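You operate a simulated robot arm through the tools that you are given. There is no shell and no other tool.

The job below is to be done with a simulated robot arm. You get a single attempt, and the scene is never put back.

## Task
Take the yellow lock out, bring the air on and set the pressure the chart gives.
Fine: lock down on the machine, blue button once; free the orange slider for the dial, lock it after. Where these are worked on the way, their far stop is far enough and under half their travel is too little: orange slider.

It is judged by the outcome, as a careful person would: the job done as asked, and still so three seconds after it is handed in. It fails if anything else is knocked over, pushed out of place, dropped, spilled or broken.

## Robot
A 7-joint arm with a two-finger parallel gripper, fixed in place. Base frame: the origin is at the foot of the arm, x ahead of it, y to its left, z up. Lengths are in m, angles in rad, forces in N, time in s.
Its first joint turns from -2.897 to 2.897 rad. Payload 3.43 kg.
The tool frame sits at the grasp point between the pads (the TCP): z along the fingers, y along the line on which they close. The tips reach 0.034 m beyond it. The gripper opens to 0.128 m. The fingers are 0.024 m wide and 0.012 m thick; the gripper's body (0.048 by 0.13 m) begins 0.096 m behind the TCP.
Orientation is that of the tool frame in the base frame, as a unit quaternion [x, y, z, w]. With the fingers straight down and closing along the base's y, the tool's x points along the base's -x, its y along +y and its z along -z.

## Interface
- The arm moves only by the tool step_arm. Its argument "motion" is a list of rows, each a list of 3 entries, a list of its own where there are three numbers: the turn, a rotation vector about the tool's x, y, z in rad, then the shift along the tool's x, y, z in m, then the finger opening in m, from 0 to 0.128. In form: [[[rx, ry, rz], [tx, ty, tz], claw], ...]. A call has 1 to 20 rows; each row is the pose to reach, as a shift and turn from the pose commanded when the call began, along the tool's axes at that moment. Each row takes 0.2 s and may step no farther than 0.05 m and 0.15 rad from the row before; otherwise, or with a gripper value out of range, the whole call is refused. Where a pose cannot be reached the arm comes as near as it can. A force on the tool above 70 N (or 10 N above the force at the start of the call, whichever is more), or a blocked arm, ends the call early, and 0.2 s more pass. The fingers move at their own pace (about 0.153 m/s each) and stop on an object; they squeeze with about 33 N. The grip force told is the motor's: it shows also when the fingers shut on nothing. Time passes only in rows, and 0.2 s behind the last, so rows that repeat a pose let the fingers close. It gives the time, the measured TCP pose, the force on the tool (base axes), the opening and the grip force at its end, in the units of the frame above (readings bear some noise), with the torque about the TCP (base axes, N m) and any sound that the robot's microphone picked up.
- Cameras (640 x 400 px; columns grow to the right, rows downward): "scene" is fixed at [0.0509, 0.5017, 1.4813]; the picture's right is [0.79, -0.62, 0.00], its down [-0.56, -0.72, -0.41] and it looks along [0.25, 0.32, -0.91] (base axes); focal length 214 px, centre (320, 200). "wrist" rides on the gripper at [0.076, -0.011, -0.16] in the tool frame; the picture's right is [0.15, 0.99, 0.00], its down [-0.88, 0.13, -0.46] and it looks along [-0.45, 0.07, 0.89] (tool axes); focal length 234 px, centre (320, 200). There is no depth. A picture from a camera that has moved, and an enlarged one, comes with that camera's place and axes in the base frame and with its lens.
- get_image(camera): a new picture of that camera. It takes no simulated time.
- inspect(camera, box): a new picture of the part [left, top, right, bottom] of that camera's present view, enlarged. It takes no simulated time.
- close_job(): hands the job in; it is judged then, once.

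Nothing tells you positions but the pictures and the camera data. Unless the task says otherwise, let go and move clear before handing in.

The tools are called after "Request:" as name(argument=value, ...) on one line, values as JSON. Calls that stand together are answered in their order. step_arm: Moves the arm, as the interface text tells. Its arguments: {"type":"object","properties":{"motion":{"type":"array"}},"required":["motion"]} The other tools are called the same way: get_image (camera) takes a picture; inspect (camera, box) takes an enlarged picture of a part of a camera's view; close_job () hands the job in.

At the start:

```text
t: 0.0
eef_pos: [0.5132, 0.2682, 1.3035]
orientation: [0.0, 1.0, 0.0, -0.002]
force: [-0.1, -0.6, -0.2]
moment: [0.0, 0.0, 0.0]
width: 0.1278
finger_force: 0.1
```

scene: 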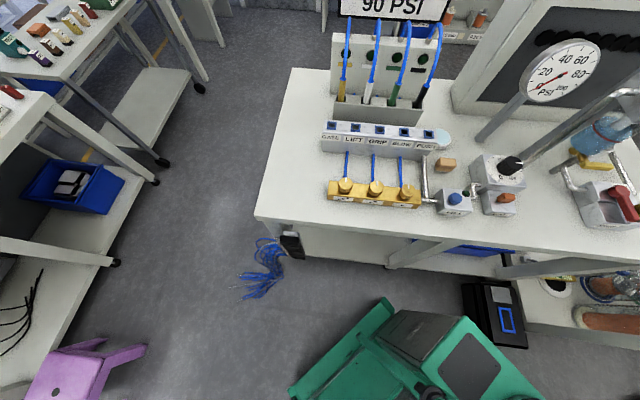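
wrist: 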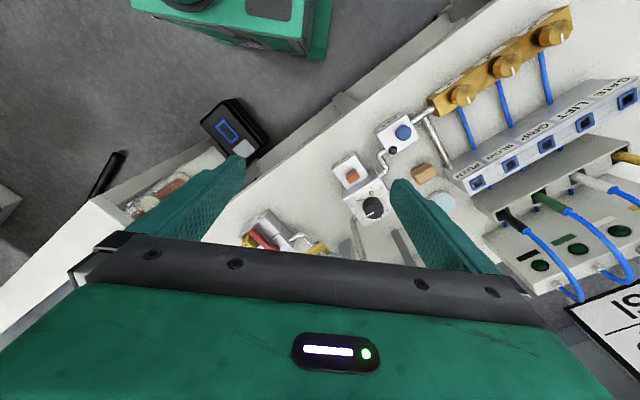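

I see a pneumatic bench with a gauge, a regulator with dial and orange slider, a blue button, and a red valve with a yellow lock at the right. I'll look at enlarged views first.

Request:
inspect(camera="scene", box=[420, 120, 640, 260])

Request:
inspect(camera="scene", box=[320, 0, 640, 130])

Request:
inspect(camera="wrist", box=[220, 80, 480, 270])

Request:
inspect(camera="scene", box=[540, 90, 640, 240])

```text
2.86 times, centred on (530, 190) of scene
camera zoom: at [0.0509, 0.5017, 1.4813], right [0.79, -0.62, 0.0], down [-0.56, -0.72, -0.41], along [0.25, 0.32, -0.91], focal length 613 px, centre (-280, 229)
```

zoom: 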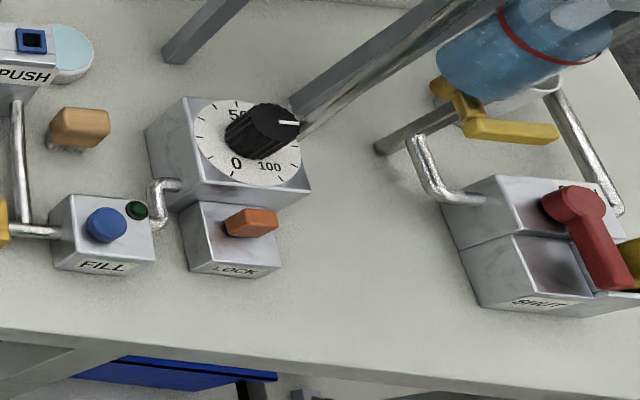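

```text
2.00 times, centred on (480, 65) of scene
camera zoom: at [0.0509, 0.5017, 1.4813], right [0.79, -0.62, 0.0], down [-0.56, -0.72, -0.41], along [0.25, 0.32, -0.91], focal length 429 px, centre (0, 470)
```

zoom: 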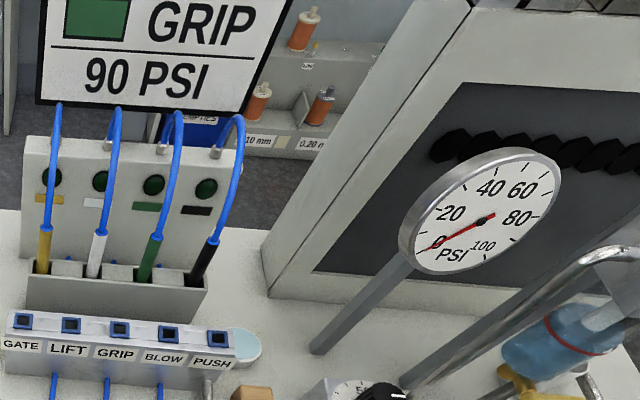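

```text
2.11 times, centred on (350, 175) of wrist
camera zoom: at [0.4384, 0.2579, 1.4631], right [-0.15, 0.99, 0.0], down [0.88, 0.13, 0.45], along [0.45, 0.07, -0.89], focal length 493 px, centre (257, 253)
```

zoom: 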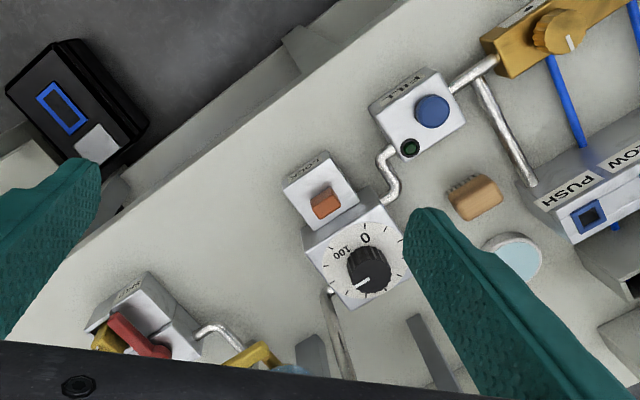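

```text
2.67 times, centred on (590, 165) of scene
camera zoom: at [0.0509, 0.5017, 1.4813], right [0.79, -0.62, 0.0], down [-0.56, -0.72, -0.41], along [0.25, 0.32, -0.91], focal length 572 px, centre (-400, 293)
```

zoom: 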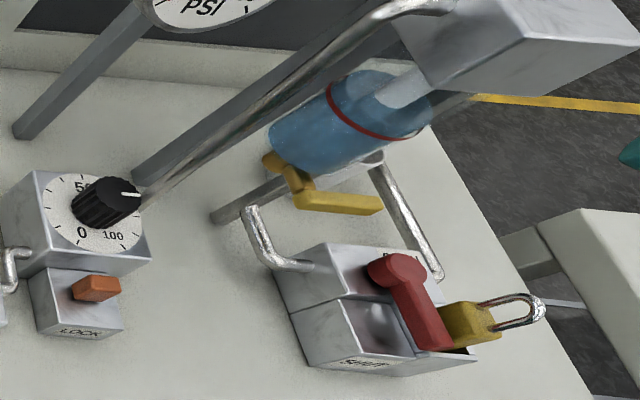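

The chart is only partly in view, so I tilt the wrist camera towards it first, staying high above everything. The blue button is near (0.51, 0.46, 0.92) and the dial near (0.70, 0.43, 0.96).

Request:
step_arm(motion=[[[-0.1, 0, 0.08], [0, 0, 0], 0.128], [[-0.2, 0, 0.16], [0, 0, 0], 0.128], [[-0.3, 0, 0.24], [0, 0, 0], 0.128], [[-0.4, 0, 0.32], [0, 0, 0], 0.128], [[-0.5, 0, 0.4], [0, 0, 0], 0.128], [[-0.6, 0, 0.48], [0, 0, 0], 0.128]])

Request:
get_image(camera="wrist")

```text
t: 1.4
eef_pos: [0.4953, 0.2696, 1.3097]
orientation: [0.233, 0.927, 0.294, 0.006]
force: [-1.2, 1.0, 0.5]
moment: [-0.06, -0.07, -0.06]
width: 0.1279
finger_force: 0.1
out of reach, approached as far as the arm can: row 3
```

```text
taken
camera wrist: at [0.4013, 0.2098, 1.4443], right [0.29, 0.77, 0.56], down [0.77, -0.54, 0.34], along [0.56, 0.33, -0.76], focal length 234 px, centre (320, 200)
```

wrist: 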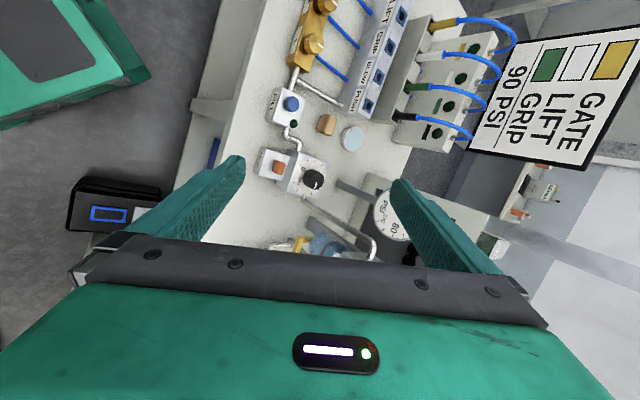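

The chart gives 90 PSI for the one setting shown. Next I swing back to fingers-down and then look at the valve and the lock.

Request:
step_arm(motion=[[[0.1, 0, -0.08], [0, 0, 0], 0.128], [[0.2, 0, -0.16], [0, 0, 0], 0.128], [[0.3, 0, -0.24], [0, 0, 0], 0.128], [[0.4, 0, -0.32], [0, 0, 0], 0.128], [[0.5, 0, -0.4], [0, 0, 0], 0.128], [[0.6, 0, -0.48], [0, 0, 0], 0.128]])

Request:
inspect(camera="scene", box=[520, 20, 760, 240])

Request:
inspect(camera="scene", box=[480, 0, 640, 120])

```text
t: 2.8
eef_pos: [0.4769, 0.2828, 1.3106]
orientation: [-0.031, 1.0, 0.0, 0.005]
force: [5.4, -3.1, 0.0]
moment: [0.35, 0.54, -0.02]
width: 0.1281
finger_force: 0.1
```

```text
refused: 760 is not a number from 0 to 640
```

```text
3.33 times, centred on (560, 60) of scene
camera zoom: at [0.0509, 0.5017, 1.4813], right [0.79, -0.62, 0.0], down [-0.56, -0.72, -0.41], along [0.25, 0.32, -0.91], focal length 715 px, centre (-480, 667)
```

zoom: 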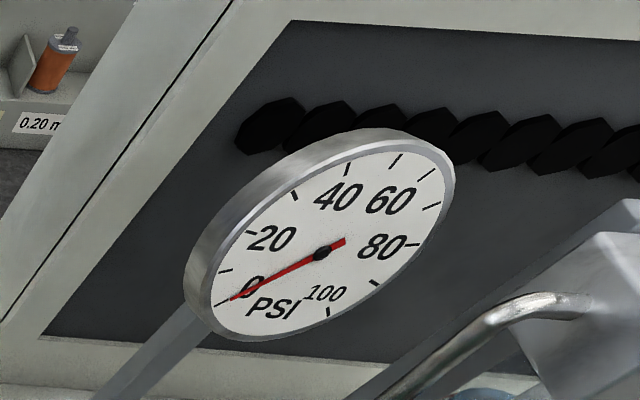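

The gauge reads zero at present. I let the arm settle with a short move toward the right side and view the filter and valve.

Request:
step_arm(motion=[[[0, 0, 0], [0, -0.03, 0], 0.128], [[0, 0, 0], [0, -0.06, 0], 0.128], [[0, 0, 0], [0, -0.09, 0], 0.128], [[0, 0, 0], [0, -0.12, 0], 0.128], [[0, 0, 0], [0, -0.15, 0], 0.128], [[0, 0, 0], [0, -0.15, 0], 0.128]])

Request:
inspect(camera="scene", box=[600, 40, 640, 280])

Request:
get_image(camera="wrist")

```text
t: 4.2
eef_pos: [0.494, 0.1187, 1.3115]
orientation: [0.0, 1.0, 0.0, 0.006]
force: [0.5, 0.6, -0.8]
moment: [0.03, 0.02, -0.02]
width: 0.1282
finger_force: 0.1
```

```text
1.67 times, centred on (620, 160) of scene
camera zoom: at [0.0509, 0.5017, 1.4813], right [0.79, -0.62, 0.0], down [-0.56, -0.72, -0.41], along [0.25, 0.32, -0.91], focal length 358 px, centre (-180, 267)
```

zoom: 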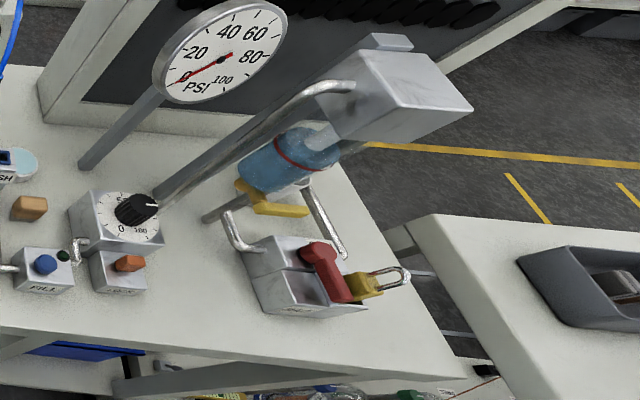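

```text
taken
camera wrist: at [0.4181, 0.1081, 1.4699], right [-0.15, 0.99, 0.0], down [0.88, 0.13, 0.47], along [0.46, 0.07, -0.88], focal length 234 px, centre (320, 200)
```

wrist: 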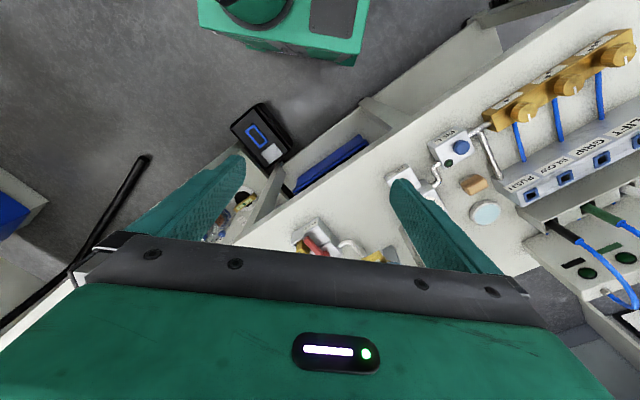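

The valve and lock lie ahead-right, around (0.89, 0.15, 0.92), with the filter assembly behind and left of it. I move forward, staying high, to view the lock from above.

Request:
step_arm(motion=[[[0, 0, 0], [-0.04, -0.01, 0], 0.128], [[0, 0, 0], [-0.08, -0.02, 0], 0.128], [[0, 0, 0], [-0.12, -0.03, 0], 0.128], [[0, 0, 0], [-0.16, -0.04, 0], 0.128], [[0, 0, 0], [-0.2, -0.05, 0.02], 0.128], [[0, 0, 0], [-0.22, -0.05, 0.04], 0.128], [[0, 0, 0], [-0.22, -0.05, 0.04], 0.128]])

Request:
get_image(camera="wrist")

Request:
get_image(camera="scene")

```text
t: 5.8
eef_pos: [0.7176, 0.0706, 1.2738]
orientation: [0.0, 1.0, 0.001, 0.007]
force: [-0.1, 0.8, 0.5]
moment: [0.03, -0.01, -0.03]
width: 0.1278
finger_force: 0.1
```

```text
taken
camera wrist: at [0.64, 0.0592, 1.4321], right [-0.15, 0.99, 0.0], down [0.88, 0.13, 0.47], along [0.46, 0.07, -0.88], focal length 234 px, centre (320, 200)
```

wrist: 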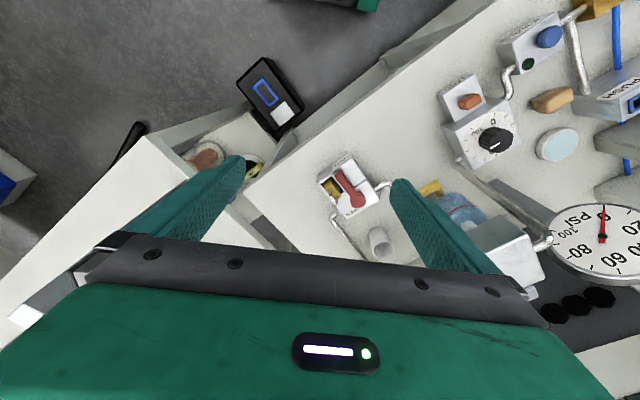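

```text
taken
```

scene: 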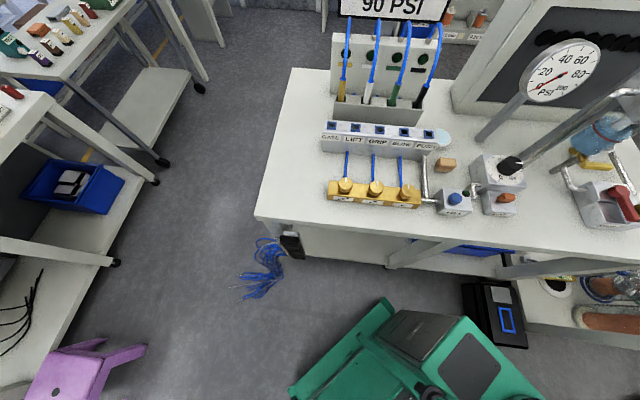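

Request:
inspect(camera="wrist", box=[300, 140, 420, 240])

Request:
inspect(camera="wrist", box=[420, 20, 600, 180])

Request:
inspect(camera="scene", box=[600, 140, 640, 230])

```text
4.00 times, centred on (360, 190) of wrist
camera zoom: at [0.64, 0.0592, 1.4321], right [-0.15, 0.99, 0.0], down [0.88, 0.13, 0.47], along [0.46, 0.07, -0.88], focal length 937 px, centre (160, 240)
```

zoom: 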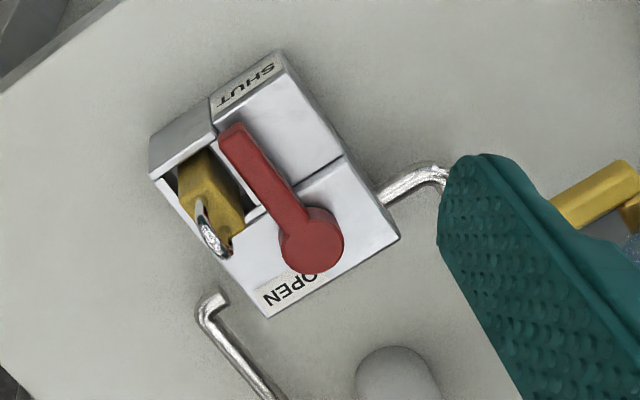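

```text
2.50 times, centred on (510, 100) of wrist
camera zoom: at [0.64, 0.0592, 1.4321], right [-0.15, 0.99, 0.0], down [0.88, 0.13, 0.47], along [0.46, 0.07, -0.88], focal length 585 px, centre (-155, 450)
```

zoom: 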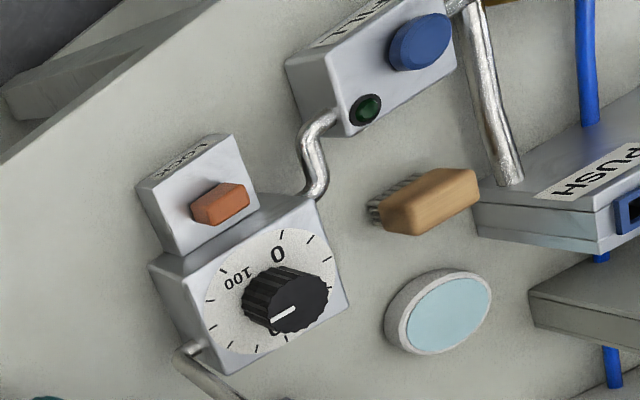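

```text
4.44 times, centred on (620, 185) of scene
camera zoom: at [0.0509, 0.5017, 1.4813], right [0.79, -0.62, 0.0], down [-0.56, -0.72, -0.41], along [0.25, 0.32, -0.91], focal length 953 px, centre (-1013, 267)
```

zoom: 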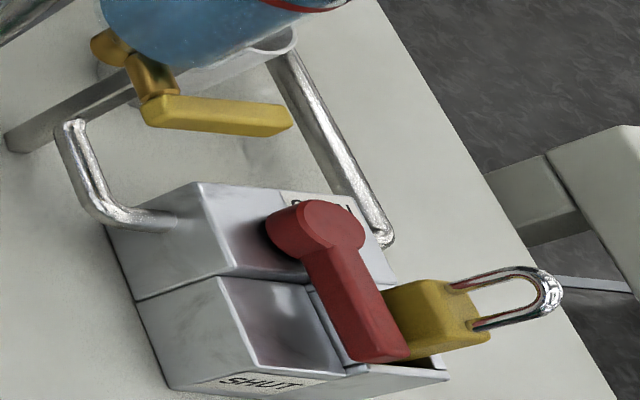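

The valve has a red handle pointing to SHUT with its pivot near (0.885, 0.187, 0.94), and the padlock's shackle top is near (0.865, 0.122, 0.993). I go lower for a closer look.

Request:
step_arm(motion=[[[0, 0, 0], [-0.02, 0.0, 0.03], 0.128], [[0, 0, 0], [-0.04, 0, 0.06], 0.128], [[0, 0, 0], [-0.06, 0, 0.09], 0.128], [[0, 0, 0], [-0.07, 0, 0.12], 0.128], [[0, 0, 0], [-0.07, 0, 0.12], 0.128]])

Request:
get_image(camera="wrist")

Request:
inspect(camera="wrist", box=[280, 120, 440, 240])

```text
t: 7.0
eef_pos: [0.7888, 0.0677, 1.1506]
orientation: [0.0, 1.0, 0.001, 0.005]
force: [-0.7, -0.3, 0.3]
moment: [0.01, -0.01, -0.02]
width: 0.1283
finger_force: 0.2
```

```text
taken
camera wrist: at [0.712, 0.0582, 1.3095], right [-0.15, 0.99, 0.0], down [0.88, 0.13, 0.47], along [0.46, 0.07, -0.88], focal length 234 px, centre (320, 200)
```

wrist: 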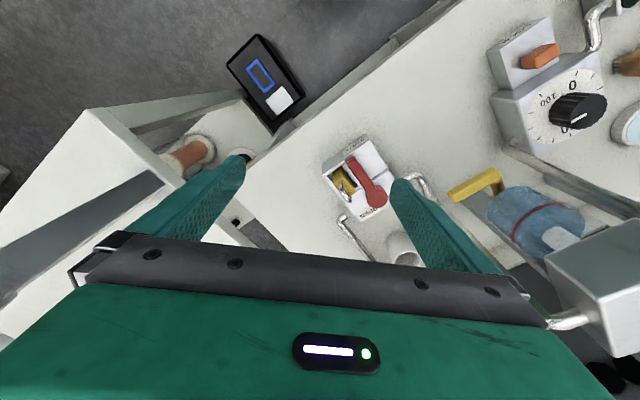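

```text
3.33 times, centred on (360, 180) of wrist
camera zoom: at [0.712, 0.0582, 1.3095], right [-0.15, 0.99, 0.0], down [0.88, 0.13, 0.47], along [0.46, 0.07, -0.88], focal length 781 px, centre (187, 267)
```

zoom: 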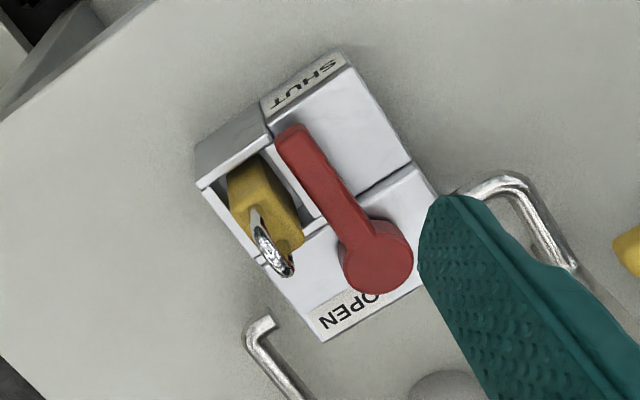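

Request:
inspect(camera="scene", box=[630, 175, 640, 225])

Request:
inspect(camera="wrist", box=[325, 145, 375, 215])

```text
8.00 times, centred on (635, 200) of scene
camera zoom: at [0.0509, 0.5017, 1.4813], right [0.79, -0.62, 0.0], down [-0.56, -0.72, -0.41], along [0.25, 0.32, -0.91], focal length 1716 px, centre (-2200, 200)
```

zoom: 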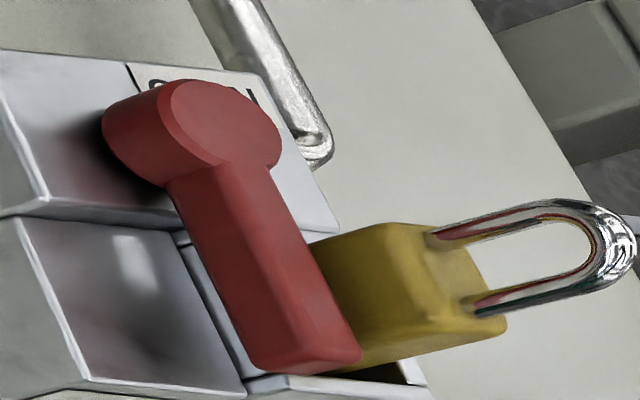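

```text
5.71 times, centred on (350, 180) of wrist
camera zoom: at [0.712, 0.0582, 1.3095], right [-0.15, 0.99, 0.0], down [0.88, 0.13, 0.47], along [0.46, 0.07, -0.88], focal length 1338 px, centre (149, 314)
```

zoom: 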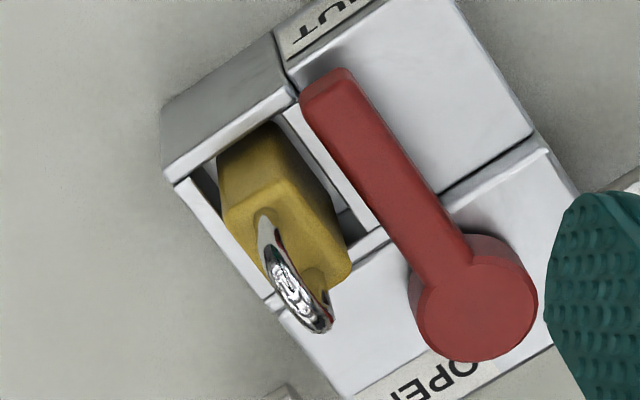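

The lock stands upright in a pocket right of the handle: its shackle centre is about (0.868, 0.123), body top 0.958, shackle top 0.993, and the handle's top is about 0.947. I turn the gripper so it closes across the shackle and hover over it to check alignment.

Request:
step_arm(motion=[[[0, 0, -0.148], [-0.015, 0.011, 0], 0.128], [[0, 0, -0.297], [-0.03, 0.022, 0], 0.1], [[0, 0, -0.445], [-0.045, 0.033, 0.0], 0.06], [[0, 0, -0.594], [-0.06, 0.044, 0.02], 0.06], [[0, 0, -0.742], [-0.079, 0.056, 0.03], 0.06], [[0, 0, -0.742], [-0.079, 0.056, 0.05], 0.06], [[0, 0, -0.742], [-0.079, 0.056, 0.05], 0.06]])

Request:
get_image(camera="wrist")

Request:
inspect(camera="scene", box=[600, 120, 640, 240])

```text
t: 8.6
eef_pos: [0.8681, 0.126, 1.1027]
orientation: [-0.362, 0.932, -0.002, 0.005]
force: [0.9, -0.2, 0.6]
moment: [0.01, 0.02, -0.03]
width: 0.0596
finger_force: 0.1
```

```text
taken
camera wrist: at [0.8198, 0.067, 1.2604], right [-0.78, 0.63, -0.01], down [0.56, 0.69, 0.46], along [0.3, 0.36, -0.89], focal length 234 px, centre (320, 200)
```

wrist: 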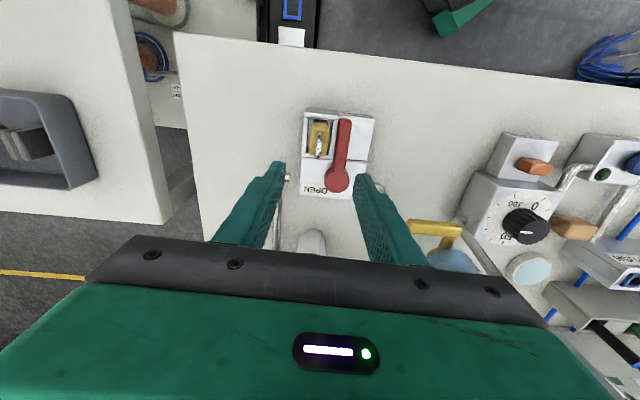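

```text
3.33 times, centred on (620, 180) of scene
camera zoom: at [0.0509, 0.5017, 1.4813], right [0.79, -0.62, 0.0], down [-0.56, -0.72, -0.41], along [0.25, 0.32, -0.91], focal length 715 px, centre (-680, 267)
```

zoom: 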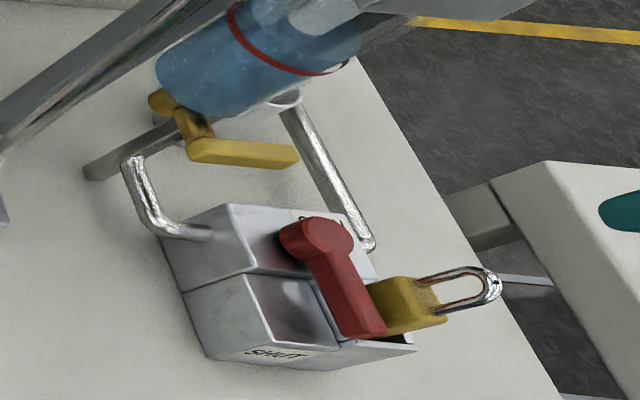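

Request:
inspect(camera="wrist", box=[280, 95, 400, 205])

```text
3.64 times, centred on (340, 150) of wrist
camera zoom: at [0.8198, 0.067, 1.2604], right [-0.78, 0.63, -0.01], down [0.56, 0.69, 0.46], along [0.3, 0.36, -0.89], focal length 852 px, centre (247, 382)
```

zoom: 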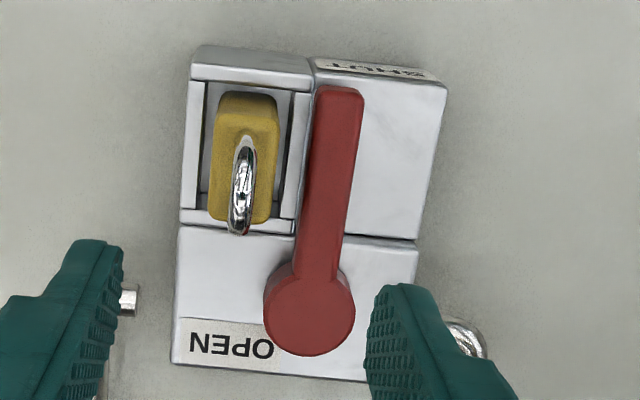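

Alignment is good, within about 3 mm. I lower so the tips stop just over the lock body, then close on the shackle.

Request:
step_arm(motion=[[[0, 0, 0], [0, -0.003, 0.035], 0.05], [[0, 0, 0], [0, -0.003, 0.065], 0.045], [[0, 0, 0], [0, -0.003, 0.09], 0.045], [[0, 0, 0], [0, -0.003, 0.104], 0.045], [[0, 0, 0], [0, -0.003, 0.104], 0.045]])

Request:
inspect(camera="wrist", box=[240, 80, 440, 240])

Request:
inspect(camera="scene", box=[620, 160, 640, 230])

```text
t: 9.8
eef_pos: [0.8707, 0.1256, 1.0]
orientation: [-0.362, 0.932, -0.002, 0.005]
force: [0.4, -1.0, 0.4]
moment: [0.01, 0.0, 0.0]
width: 0.0454
finger_force: 0.0
```

```text
2.50 times, centred on (340, 160) of wrist
camera zoom: at [0.8214, 0.0662, 1.159], right [-0.78, 0.63, -0.01], down [0.56, 0.69, 0.46], along [0.3, 0.35, -0.89], focal length 585 px, centre (270, 300)
```

zoom: 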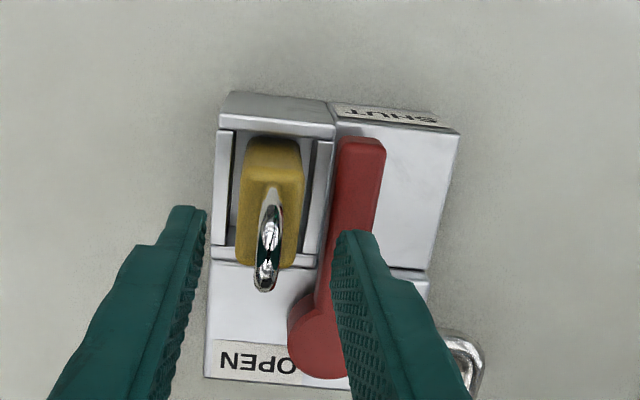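

```text
5.71 times, centred on (630, 195) of scene
camera zoom: at [0.0509, 0.5017, 1.4813], right [0.79, -0.62, 0.0], down [-0.56, -0.72, -0.41], along [0.25, 0.32, -0.91], focal length 1226 px, centre (-1451, 229)
```

zoom: 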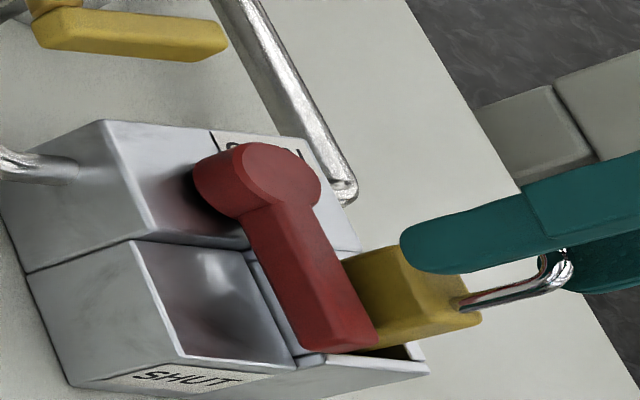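

The shackle sits between the fingers. I nudge a few mm to the front and close.

Request:
step_arm(motion=[[[0, 0, 0], [0.004, 0, 0.003], 0.045], [[0, 0, 0], [0.004, 0, 0.003], 0.02], [[0, 0, 0], [0.004, 0, 0.003], 0.0], [[0, 0, 0], [0.004, 0, 0.003], 0.0], [[0, 0, 0], [0.004, 0, 0.003], 0.0]])

Request:
inspect(camera="wrist", box=[240, 80, 440, 240])

```text
t: 11.0
eef_pos: [0.8681, 0.1209, 0.998]
orientation: [-0.362, 0.932, -0.003, 0.006]
force: [-0.3, 0.7, -1.4]
moment: [0.02, 0.0, 0.0]
width: 0.007
finger_force: 32.8
```

```text
2.50 times, centred on (340, 160) of wrist
camera zoom: at [0.8189, 0.062, 1.156], right [-0.78, 0.63, -0.01], down [0.56, 0.69, 0.46], along [0.3, 0.35, -0.89], focal length 585 px, centre (270, 300)
```

zoom: 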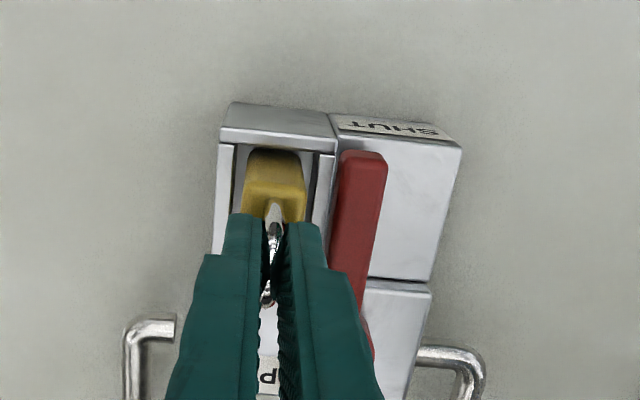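

The shackle is gripped (7 mm). I lift it straight up.

Request:
step_arm(motion=[[[0, 0, 0], [0, 0, -0.01], 0.0], [[0, 0, 0], [0, 0, -0.025], 0.0], [[0, 0, 0], [0, 0, -0.045], 0.0], [[0, 0, 0], [0, 0, -0.07], 0.0], [[0, 0, 0], [0, 0, -0.1], 0.0], [[0, 0, 0], [0, 0, -0.1], 0.0]])

Request:
get_image(camera="wrist")

Request:
inspect(camera="scene", box=[600, 120, 640, 240])

```text
t: 12.4
eef_pos: [0.8681, 0.1198, 1.0971]
orientation: [-0.363, 0.932, -0.002, 0.005]
force: [-0.2, -0.6, -1.2]
moment: [0.02, 0.03, -0.02]
width: 0.0071
finger_force: 33.0
```

```text
taken
camera wrist: at [0.8196, 0.0604, 1.2564], right [-0.78, 0.63, -0.01], down [0.56, 0.69, 0.46], along [0.3, 0.35, -0.89], focal length 234 px, centre (320, 200)
```

wrist: 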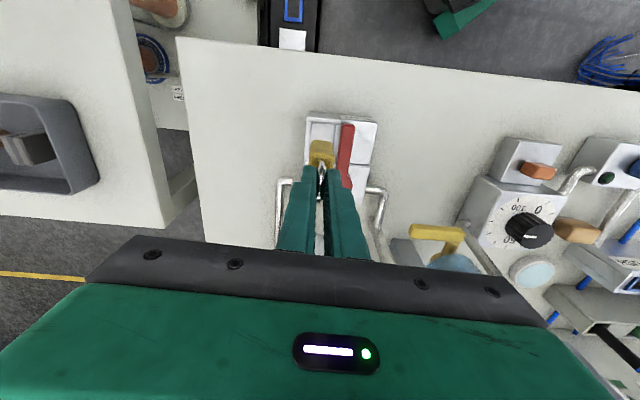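

```text
3.33 times, centred on (620, 180) of scene
camera zoom: at [0.0509, 0.5017, 1.4813], right [0.79, -0.62, 0.0], down [-0.56, -0.72, -0.41], along [0.25, 0.32, -0.91], focal length 715 px, centre (-680, 267)
```

zoom: 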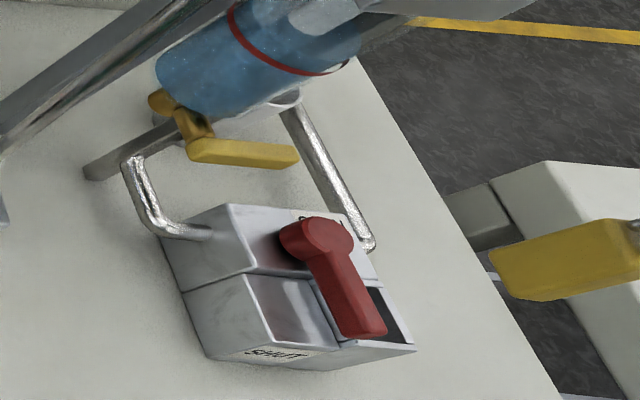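

The lock is out of the pocket, its base about 0.094 m below the TCP. I carry it left along the bench to the clear patch at about (0.735, 0.245) and lower it.

Request:
step_arm(motion=[[[0, 0, 0], [0.003, 0.04, 0], 0.0], [[0, 0, 0], [0.006, 0.08, 0], 0.0], [[0, 0, 0], [0.009, 0.12, 0], 0.0], [[0, 0, 0], [0.012, 0.16, 0], 0.0], [[0, 0, 0], [0.014, 0.182, 0], 0.0], [[0, 0, 0], [0.014, 0.182, 0.04], 0.0], [[0, 0, 0], [0.014, 0.182, 0.08], 0.0], [[0, 0, 0], [0.014, 0.182, 0.11], 0.0], [[0, 0, 0], [0.014, 0.182, 0.11], 0.0]])

Request:
get_image(camera="wrist")

Request:
inspect(camera="scene", box=[500, 140, 640, 260])

```text
t: 14.4
eef_pos: [0.7366, 0.2466, 0.9856]
orientation: [-0.363, 0.932, -0.002, 0.006]
force: [0.3, 0.6, -1.3]
moment: [0.02, -0.01, -0.02]
width: 0.0071
finger_force: 32.8
```

```text
taken
camera wrist: at [0.6878, 0.1872, 1.1439], right [-0.78, 0.63, -0.01], down [0.56, 0.69, 0.46], along [0.3, 0.35, -0.89], focal length 234 px, centre (320, 200)
```

wrist: 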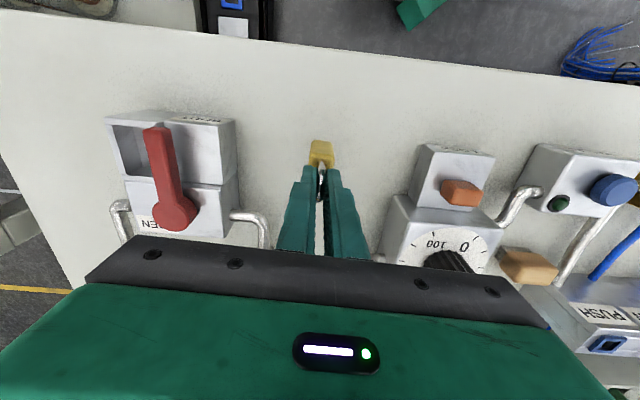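

```text
3.33 times, centred on (570, 200) of scene
camera zoom: at [0.0509, 0.5017, 1.4813], right [0.79, -0.62, 0.0], down [-0.56, -0.72, -0.41], along [0.25, 0.32, -0.91], focal length 715 px, centre (-513, 200)
```

zoom: 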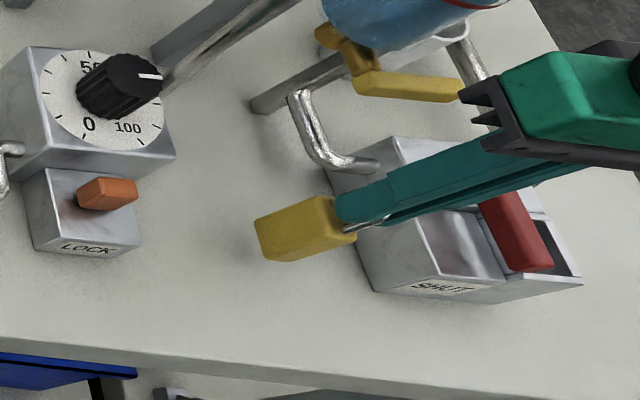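

The lock is just above the bench in clear space. I lower it in small steps, watching the force.

Request:
step_arm(motion=[[[0, 0, 0], [0, 0, 0.005], 0.0], [[0, 0, 0], [0, 0, 0.01], 0.0], [[0, 0, 0], [0, 0, 0.01], 0.0]])

Request:
inspect(camera="scene", box=[550, 170, 610, 230])

```text
t: 15.2
eef_pos: [0.7362, 0.2458, 0.976]
orientation: [-0.363, 0.932, -0.002, 0.006]
force: [-0.1, 0.1, -1.1]
moment: [-0.03, 0.0, -0.03]
width: 0.0071
finger_force: 33.4
```

```text
6.67 times, centred on (580, 200) of scene
camera zoom: at [0.0509, 0.5017, 1.4813], right [0.79, -0.62, 0.0], down [-0.56, -0.72, -0.41], along [0.25, 0.32, -0.91], focal length 1430 px, centre (-1413, 200)
```

zoom: 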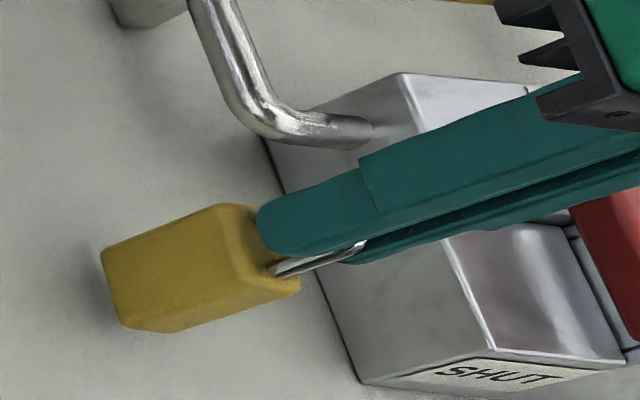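

Request:
step_arm(motion=[[[0, 0, 0], [0, 0, 0.003], 0.0], [[0, 0, 0], [0, 0, 0.006], 0.0], [[0, 0, 0], [0, 0, 0.006], 0.0]])

Request:
inspect(camera="scene", box=[550, 170, 610, 230])

```text
t: 16.0
eef_pos: [0.7359, 0.2434, 0.9704]
orientation: [-0.363, 0.932, -0.002, 0.005]
force: [-1.1, -0.1, -0.8]
moment: [0.0, 0.02, 0.01]
width: 0.0069
finger_force: 33.2
```

```text
6.67 times, centred on (580, 200) of scene
camera zoom: at [0.0509, 0.5017, 1.4813], right [0.79, -0.62, 0.0], down [-0.56, -0.72, -0.41], along [0.25, 0.32, -0.91], focal length 1430 px, centre (-1413, 200)
```

zoom: 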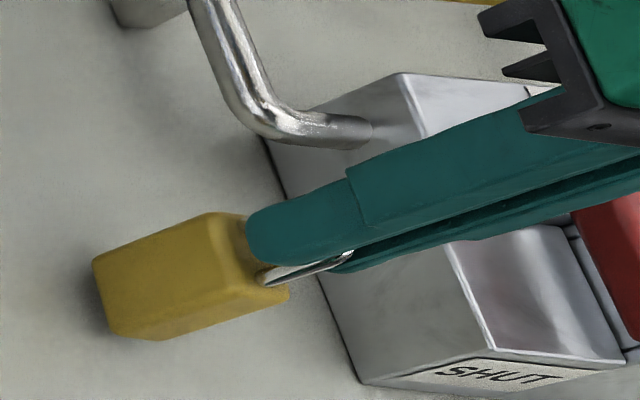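

Request:
step_arm(motion=[[[0, 0, 0], [0, 0, 0.003], 0.0], [[0, 0, 0], [0, 0, 0.006], 0.0], [[0, 0, 0], [0, 0, 0.006], 0.0]])

Request:
inspect(camera="scene", box=[550, 170, 610, 230])

```text
t: 16.8
eef_pos: [0.7365, 0.245, 0.9629]
orientation: [-0.363, 0.932, -0.002, 0.005]
force: [-0.5, 0.5, -1.5]
moment: [0.02, 0.0, 0.01]
width: 0.0075
finger_force: 32.7
```

```text
6.67 times, centred on (580, 200) of scene
camera zoom: at [0.0509, 0.5017, 1.4813], right [0.79, -0.62, 0.0], down [-0.56, -0.72, -0.41], along [0.25, 0.32, -0.91], focal length 1430 px, centre (-1413, 200)
```

zoom: 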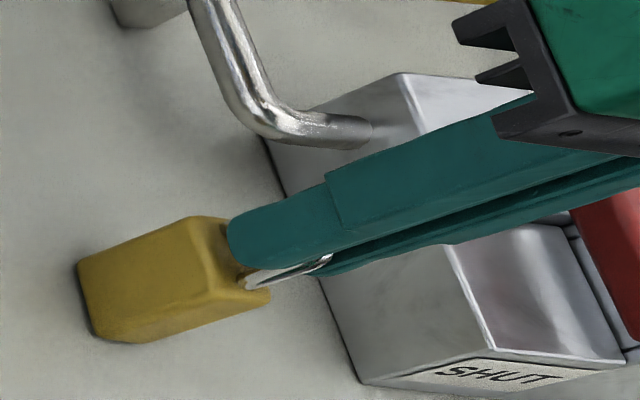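

Nearly down (the shadow is closing); I continue in small steps.

Request:
step_arm(motion=[[[0, 0, 0], [0, 0, 0.002], 0.0], [[0, 0, 0], [0, 0, 0.004], 0.0], [[0, 0, 0], [0, 0, 0.004], 0.0]])

Request:
inspect(camera="scene", box=[550, 170, 610, 230])

```text
t: 17.6
eef_pos: [0.736, 0.245, 0.962]
orientation: [-0.363, 0.932, -0.002, 0.008]
force: [1.7, -1.2, 25.8]
moment: [-0.08, 0.13, -0.02]
width: 0.0074
finger_force: 33.3
```

```text
6.67 times, centred on (580, 200) of scene
camera zoom: at [0.0509, 0.5017, 1.4813], right [0.79, -0.62, 0.0], down [-0.56, -0.72, -0.41], along [0.25, 0.32, -0.91], focal length 1430 px, centre (-1413, 200)
```

zoom: 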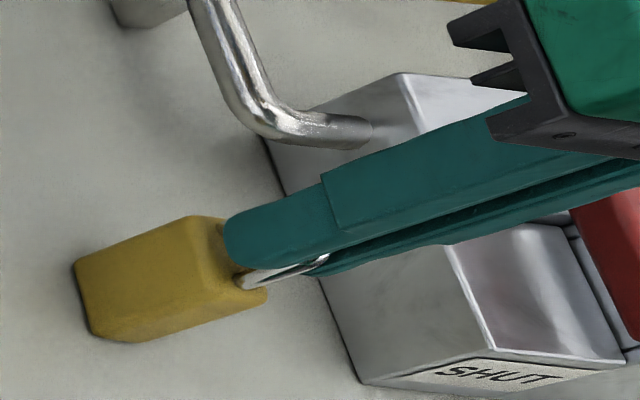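

It rests on the bench (contact force). I relieve the force, open slowly and rise.

Request:
step_arm(motion=[[[0, 0, 0], [0, 0, -0.003], 0.0], [[0, 0, 0], [0, 0, -0.003], 0.0], [[0, 0, 0], [0, 0, -0.003], 0.012], [[0, 0, 0], [0, 0, -0.003], 0.025], [[0, 0, 0], [0, 0, -0.003], 0.045], [[0, 0, 0], [0, 0, -0.003], 0.045]])

Request:
inspect(camera="scene", box=[550, 170, 610, 230])

Request:
get_image(camera="wrist")

```text
t: 19.0
eef_pos: [0.7354, 0.2435, 0.9619]
orientation: [-0.363, 0.932, -0.002, 0.005]
force: [0.1, -0.2, 0.0]
moment: [0.01, 0.03, -0.02]
width: 0.045
finger_force: 0.0
```

```text
6.67 times, centred on (580, 200) of scene
camera zoom: at [0.0509, 0.5017, 1.4813], right [0.79, -0.62, 0.0], down [-0.56, -0.72, -0.41], along [0.25, 0.32, -0.91], focal length 1430 px, centre (-1413, 200)
```

zoom: 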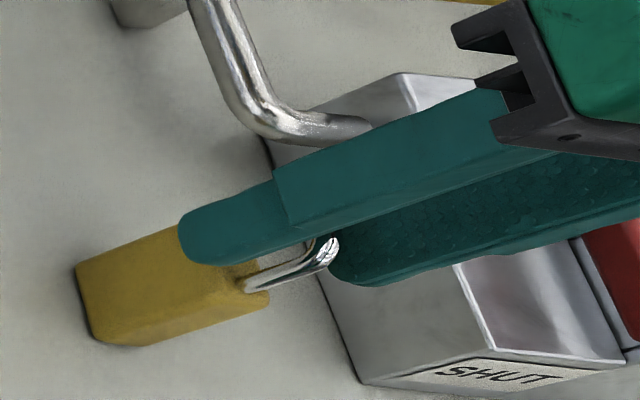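

```text
taken
camera wrist: at [0.6869, 0.185, 1.121], right [-0.78, 0.63, -0.01], down [0.56, 0.69, 0.46], along [0.3, 0.35, -0.89], focal length 234 px, centre (320, 200)
```

wrist: 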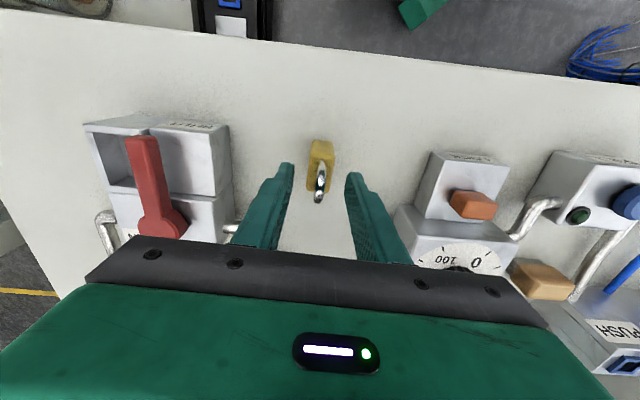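

The lock stands on the bench, released. I rise, close the fingers and hover to the left of the red handle.

Request:
step_arm(motion=[[[0, 0, 0], [0, 0, -0.02], 0.045], [[0, 0, 0], [0, 0, -0.06], 0.045], [[0, 0, 0], [0, 0, -0.1], 0.045], [[0, 0, 0], [0, 0, -0.13], 0.0], [[0, 0, 0], [-0.004, -0.04, -0.13], 0.0], [[0, 0, 0], [-0.006, -0.08, -0.13], 0.0], [[0, 0, 0], [-0.008, -0.107, -0.13], 0.0], [[0, 0, 0], [-0.008, -0.107, -0.11], 0.0], [[0, 0, 0], [-0.008, -0.107, -0.11], 0.0]])

Request:
get_image(camera="wrist")

Request:
inspect(camera="wrist", box=[240, 80, 440, 240])

Request:
inspect(camera="scene", box=[560, 140, 640, 250])

```text
t: 21.0
eef_pos: [0.8127, 0.1702, 1.0754]
orientation: [-0.362, 0.932, -0.001, 0.005]
force: [-0.4, -0.2, -0.1]
moment: [-0.02, 0.0, -0.02]
width: 0.0002
finger_force: 32.9
```

```text
taken
camera wrist: at [0.7628, 0.1115, 1.2343], right [-0.78, 0.63, -0.01], down [0.56, 0.69, 0.46], along [0.3, 0.35, -0.89], focal length 234 px, centre (320, 200)
```

wrist: 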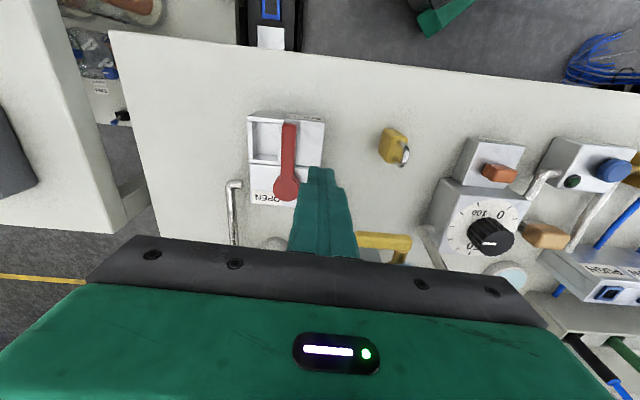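

```text
2.50 times, centred on (340, 160) of wrist
camera zoom: at [0.7628, 0.1115, 1.2343], right [-0.78, 0.63, -0.01], down [0.56, 0.69, 0.46], along [0.3, 0.35, -0.89], focal length 585 px, centre (270, 300)
```

zoom: 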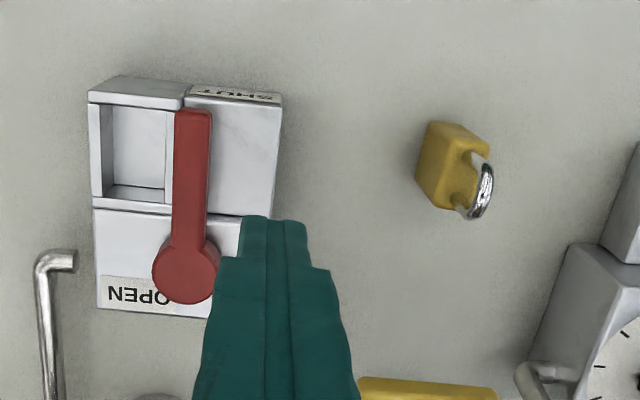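

```text
3.64 times, centred on (600, 195) of scene
camera zoom: at [0.0509, 0.5017, 1.4813], right [0.79, -0.62, 0.0], down [-0.56, -0.72, -0.41], along [0.25, 0.32, -0.91], focal length 780 px, centre (-698, 218)
```

zoom: 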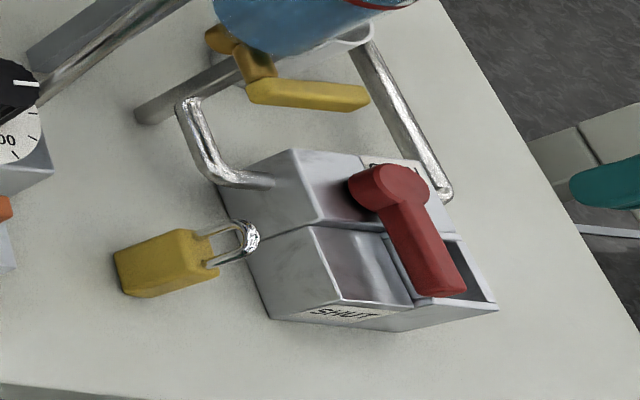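

The handle pivot is about (0.884, 0.185) and the handle must swing 90° to the right, over the emptied pocket. I lower the closed fingers beside it, just left of the arm.

Request:
step_arm(motion=[[[0, 0, 0], [0, 0, 0.04], 0.0], [[0, 0, 0], [0, 0, 0.08], 0.0], [[0, 0, 0], [0, 0, 0.1], 0.0], [[0, 0, 0], [0, 0, 0.114], 0.0], [[0, 0, 0], [0, 0, 0.114], 0.0]])

Request:
inspect(camera="wrist", box=[220, 60, 420, 220])

Request:
inspect(camera="scene", box=[600, 160, 640, 240])

```text
t: 22.2
eef_pos: [0.8132, 0.1699, 0.9597]
orientation: [-0.362, 0.932, -0.002, 0.006]
force: [1.0, -0.3, 0.9]
moment: [-0.03, -0.06, 0.0]
width: 0.0003
finger_force: 33.1
```

```text
2.50 times, centred on (320, 140) of wrist
camera zoom: at [0.7639, 0.1112, 1.1185], right [-0.78, 0.63, -0.01], down [0.56, 0.69, 0.46], along [0.3, 0.35, -0.89], focal length 585 px, centre (320, 350)
```

zoom: 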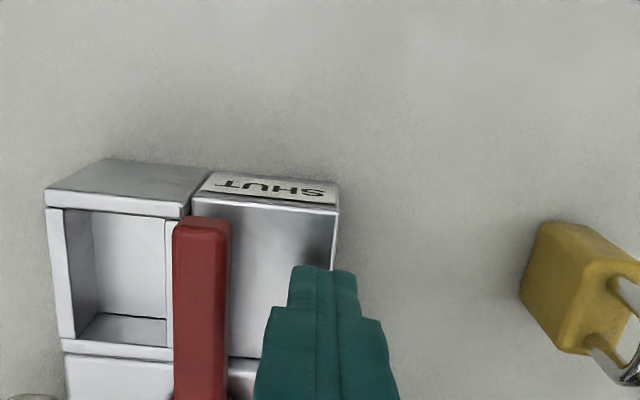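

```text
5.00 times, centred on (620, 200) of scene
camera zoom: at [0.0509, 0.5017, 1.4813], right [0.79, -0.62, 0.0], down [-0.56, -0.72, -0.41], along [0.25, 0.32, -0.91], focal length 1072 px, centre (-1180, 200)
```

zoom: 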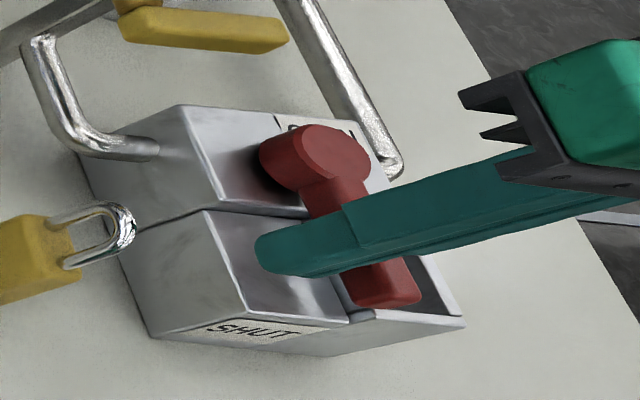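

The fingers are beside the handle at its height. I sweep the first part of the arc.

Request:
step_arm(motion=[[[0, 0, 0], [-0.002, -0.0134, 0], 0.0], [[0, 0, 0], [0.001, -0.0215, 0], 0.0], [[0, 0, 0], [0.0016, -0.0297, 0], 0.0], [[0, 0, 0], [0.0016, -0.0381, 0], 0.0], [[0, 0, 0], [0.0014, -0.0466, 0], 0.0], [[0, 0, 0], [0.0014, -0.0466, 0], 0.0]])

Request:
inspect(camera="wrist", box=[220, 60, 420, 220])

Request:
inspect(camera="scene", box=[600, 160, 640, 240])

```text
t: 23.6
eef_pos: [0.8445, 0.1352, 0.9605]
orientation: [-0.362, 0.932, -0.002, 0.005]
force: [0.6, 0.3, 0.1]
moment: [0.0, 0.02, -0.01]
width: 0.0
finger_force: 32.9
```

```text
2.50 times, centred on (320, 140) of wrist
camera zoom: at [0.7946, 0.0765, 1.1188], right [-0.78, 0.63, -0.01], down [0.56, 0.69, 0.46], along [0.3, 0.35, -0.89], focal length 585 px, centre (320, 350)
```

zoom: 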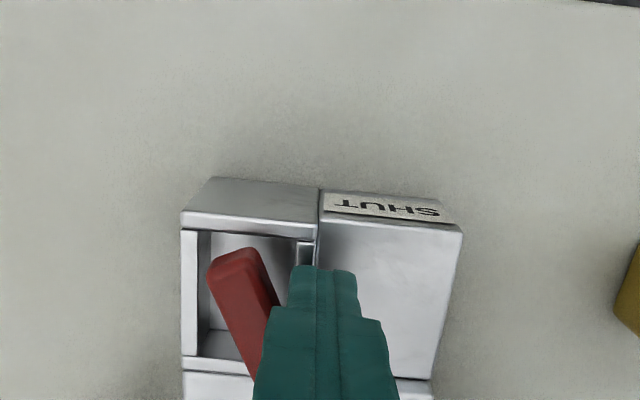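

```text
5.00 times, centred on (620, 200) of scene
camera zoom: at [0.0509, 0.5017, 1.4813], right [0.79, -0.62, 0.0], down [-0.56, -0.72, -0.41], along [0.25, 0.32, -0.91], focal length 1072 px, centre (-1180, 200)
```

zoom: 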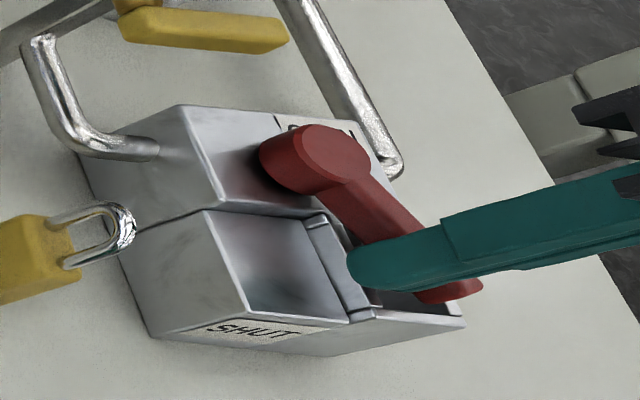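

Request:
step_arm(motion=[[[0, 0, 0], [-0.0023, -0.0081, 0], 0.0], [[0, 0, 0], [-0.0046, -0.0162, 0], 0.0], [[0, 0, 0], [-0.0089, -0.0235, 0], 0.0], [[0, 0, 0], [-0.0132, -0.0308, 0], 0.0], [[0, 0, 0], [-0.0193, -0.037, 0], 0.0], [[0, 0, 0], [-0.0253, -0.0426, 0], 0.0], [[0, 0, 0], [-0.0253, -0.0426, 0], 0.0]])

Request:
inspect(camera="wrist", box=[220, 60, 420, 220])

Request:
inspect(camera="scene", box=[600, 160, 640, 240])

```text
t: 25.2
eef_pos: [0.8913, 0.1219, 0.9597]
orientation: [-0.363, 0.932, -0.002, 0.006]
force: [-1.2, -0.2, -0.3]
moment: [0.04, -0.01, 0.02]
width: 0.0
finger_force: 33.3
```

```text
2.50 times, centred on (320, 140) of wrist
camera zoom: at [0.8422, 0.0623, 1.1192], right [-0.78, 0.63, -0.01], down [0.56, 0.69, 0.46], along [0.3, 0.35, -0.89], focal length 585 px, centre (320, 350)
```

zoom: 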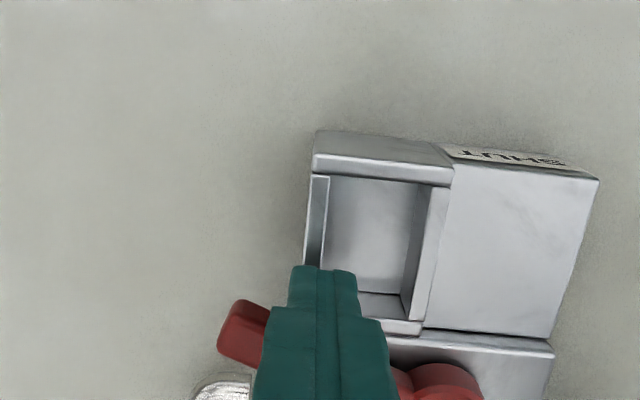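

```text
5.00 times, centred on (620, 200) of scene
camera zoom: at [0.0509, 0.5017, 1.4813], right [0.79, -0.62, 0.0], down [-0.56, -0.72, -0.41], along [0.25, 0.32, -0.91], focal length 1072 px, centre (-1180, 200)
```

zoom: 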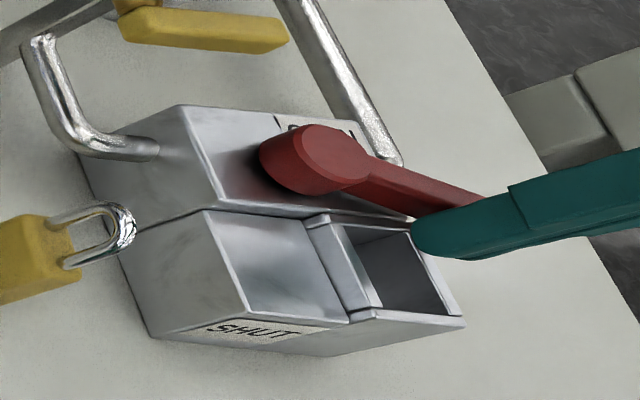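

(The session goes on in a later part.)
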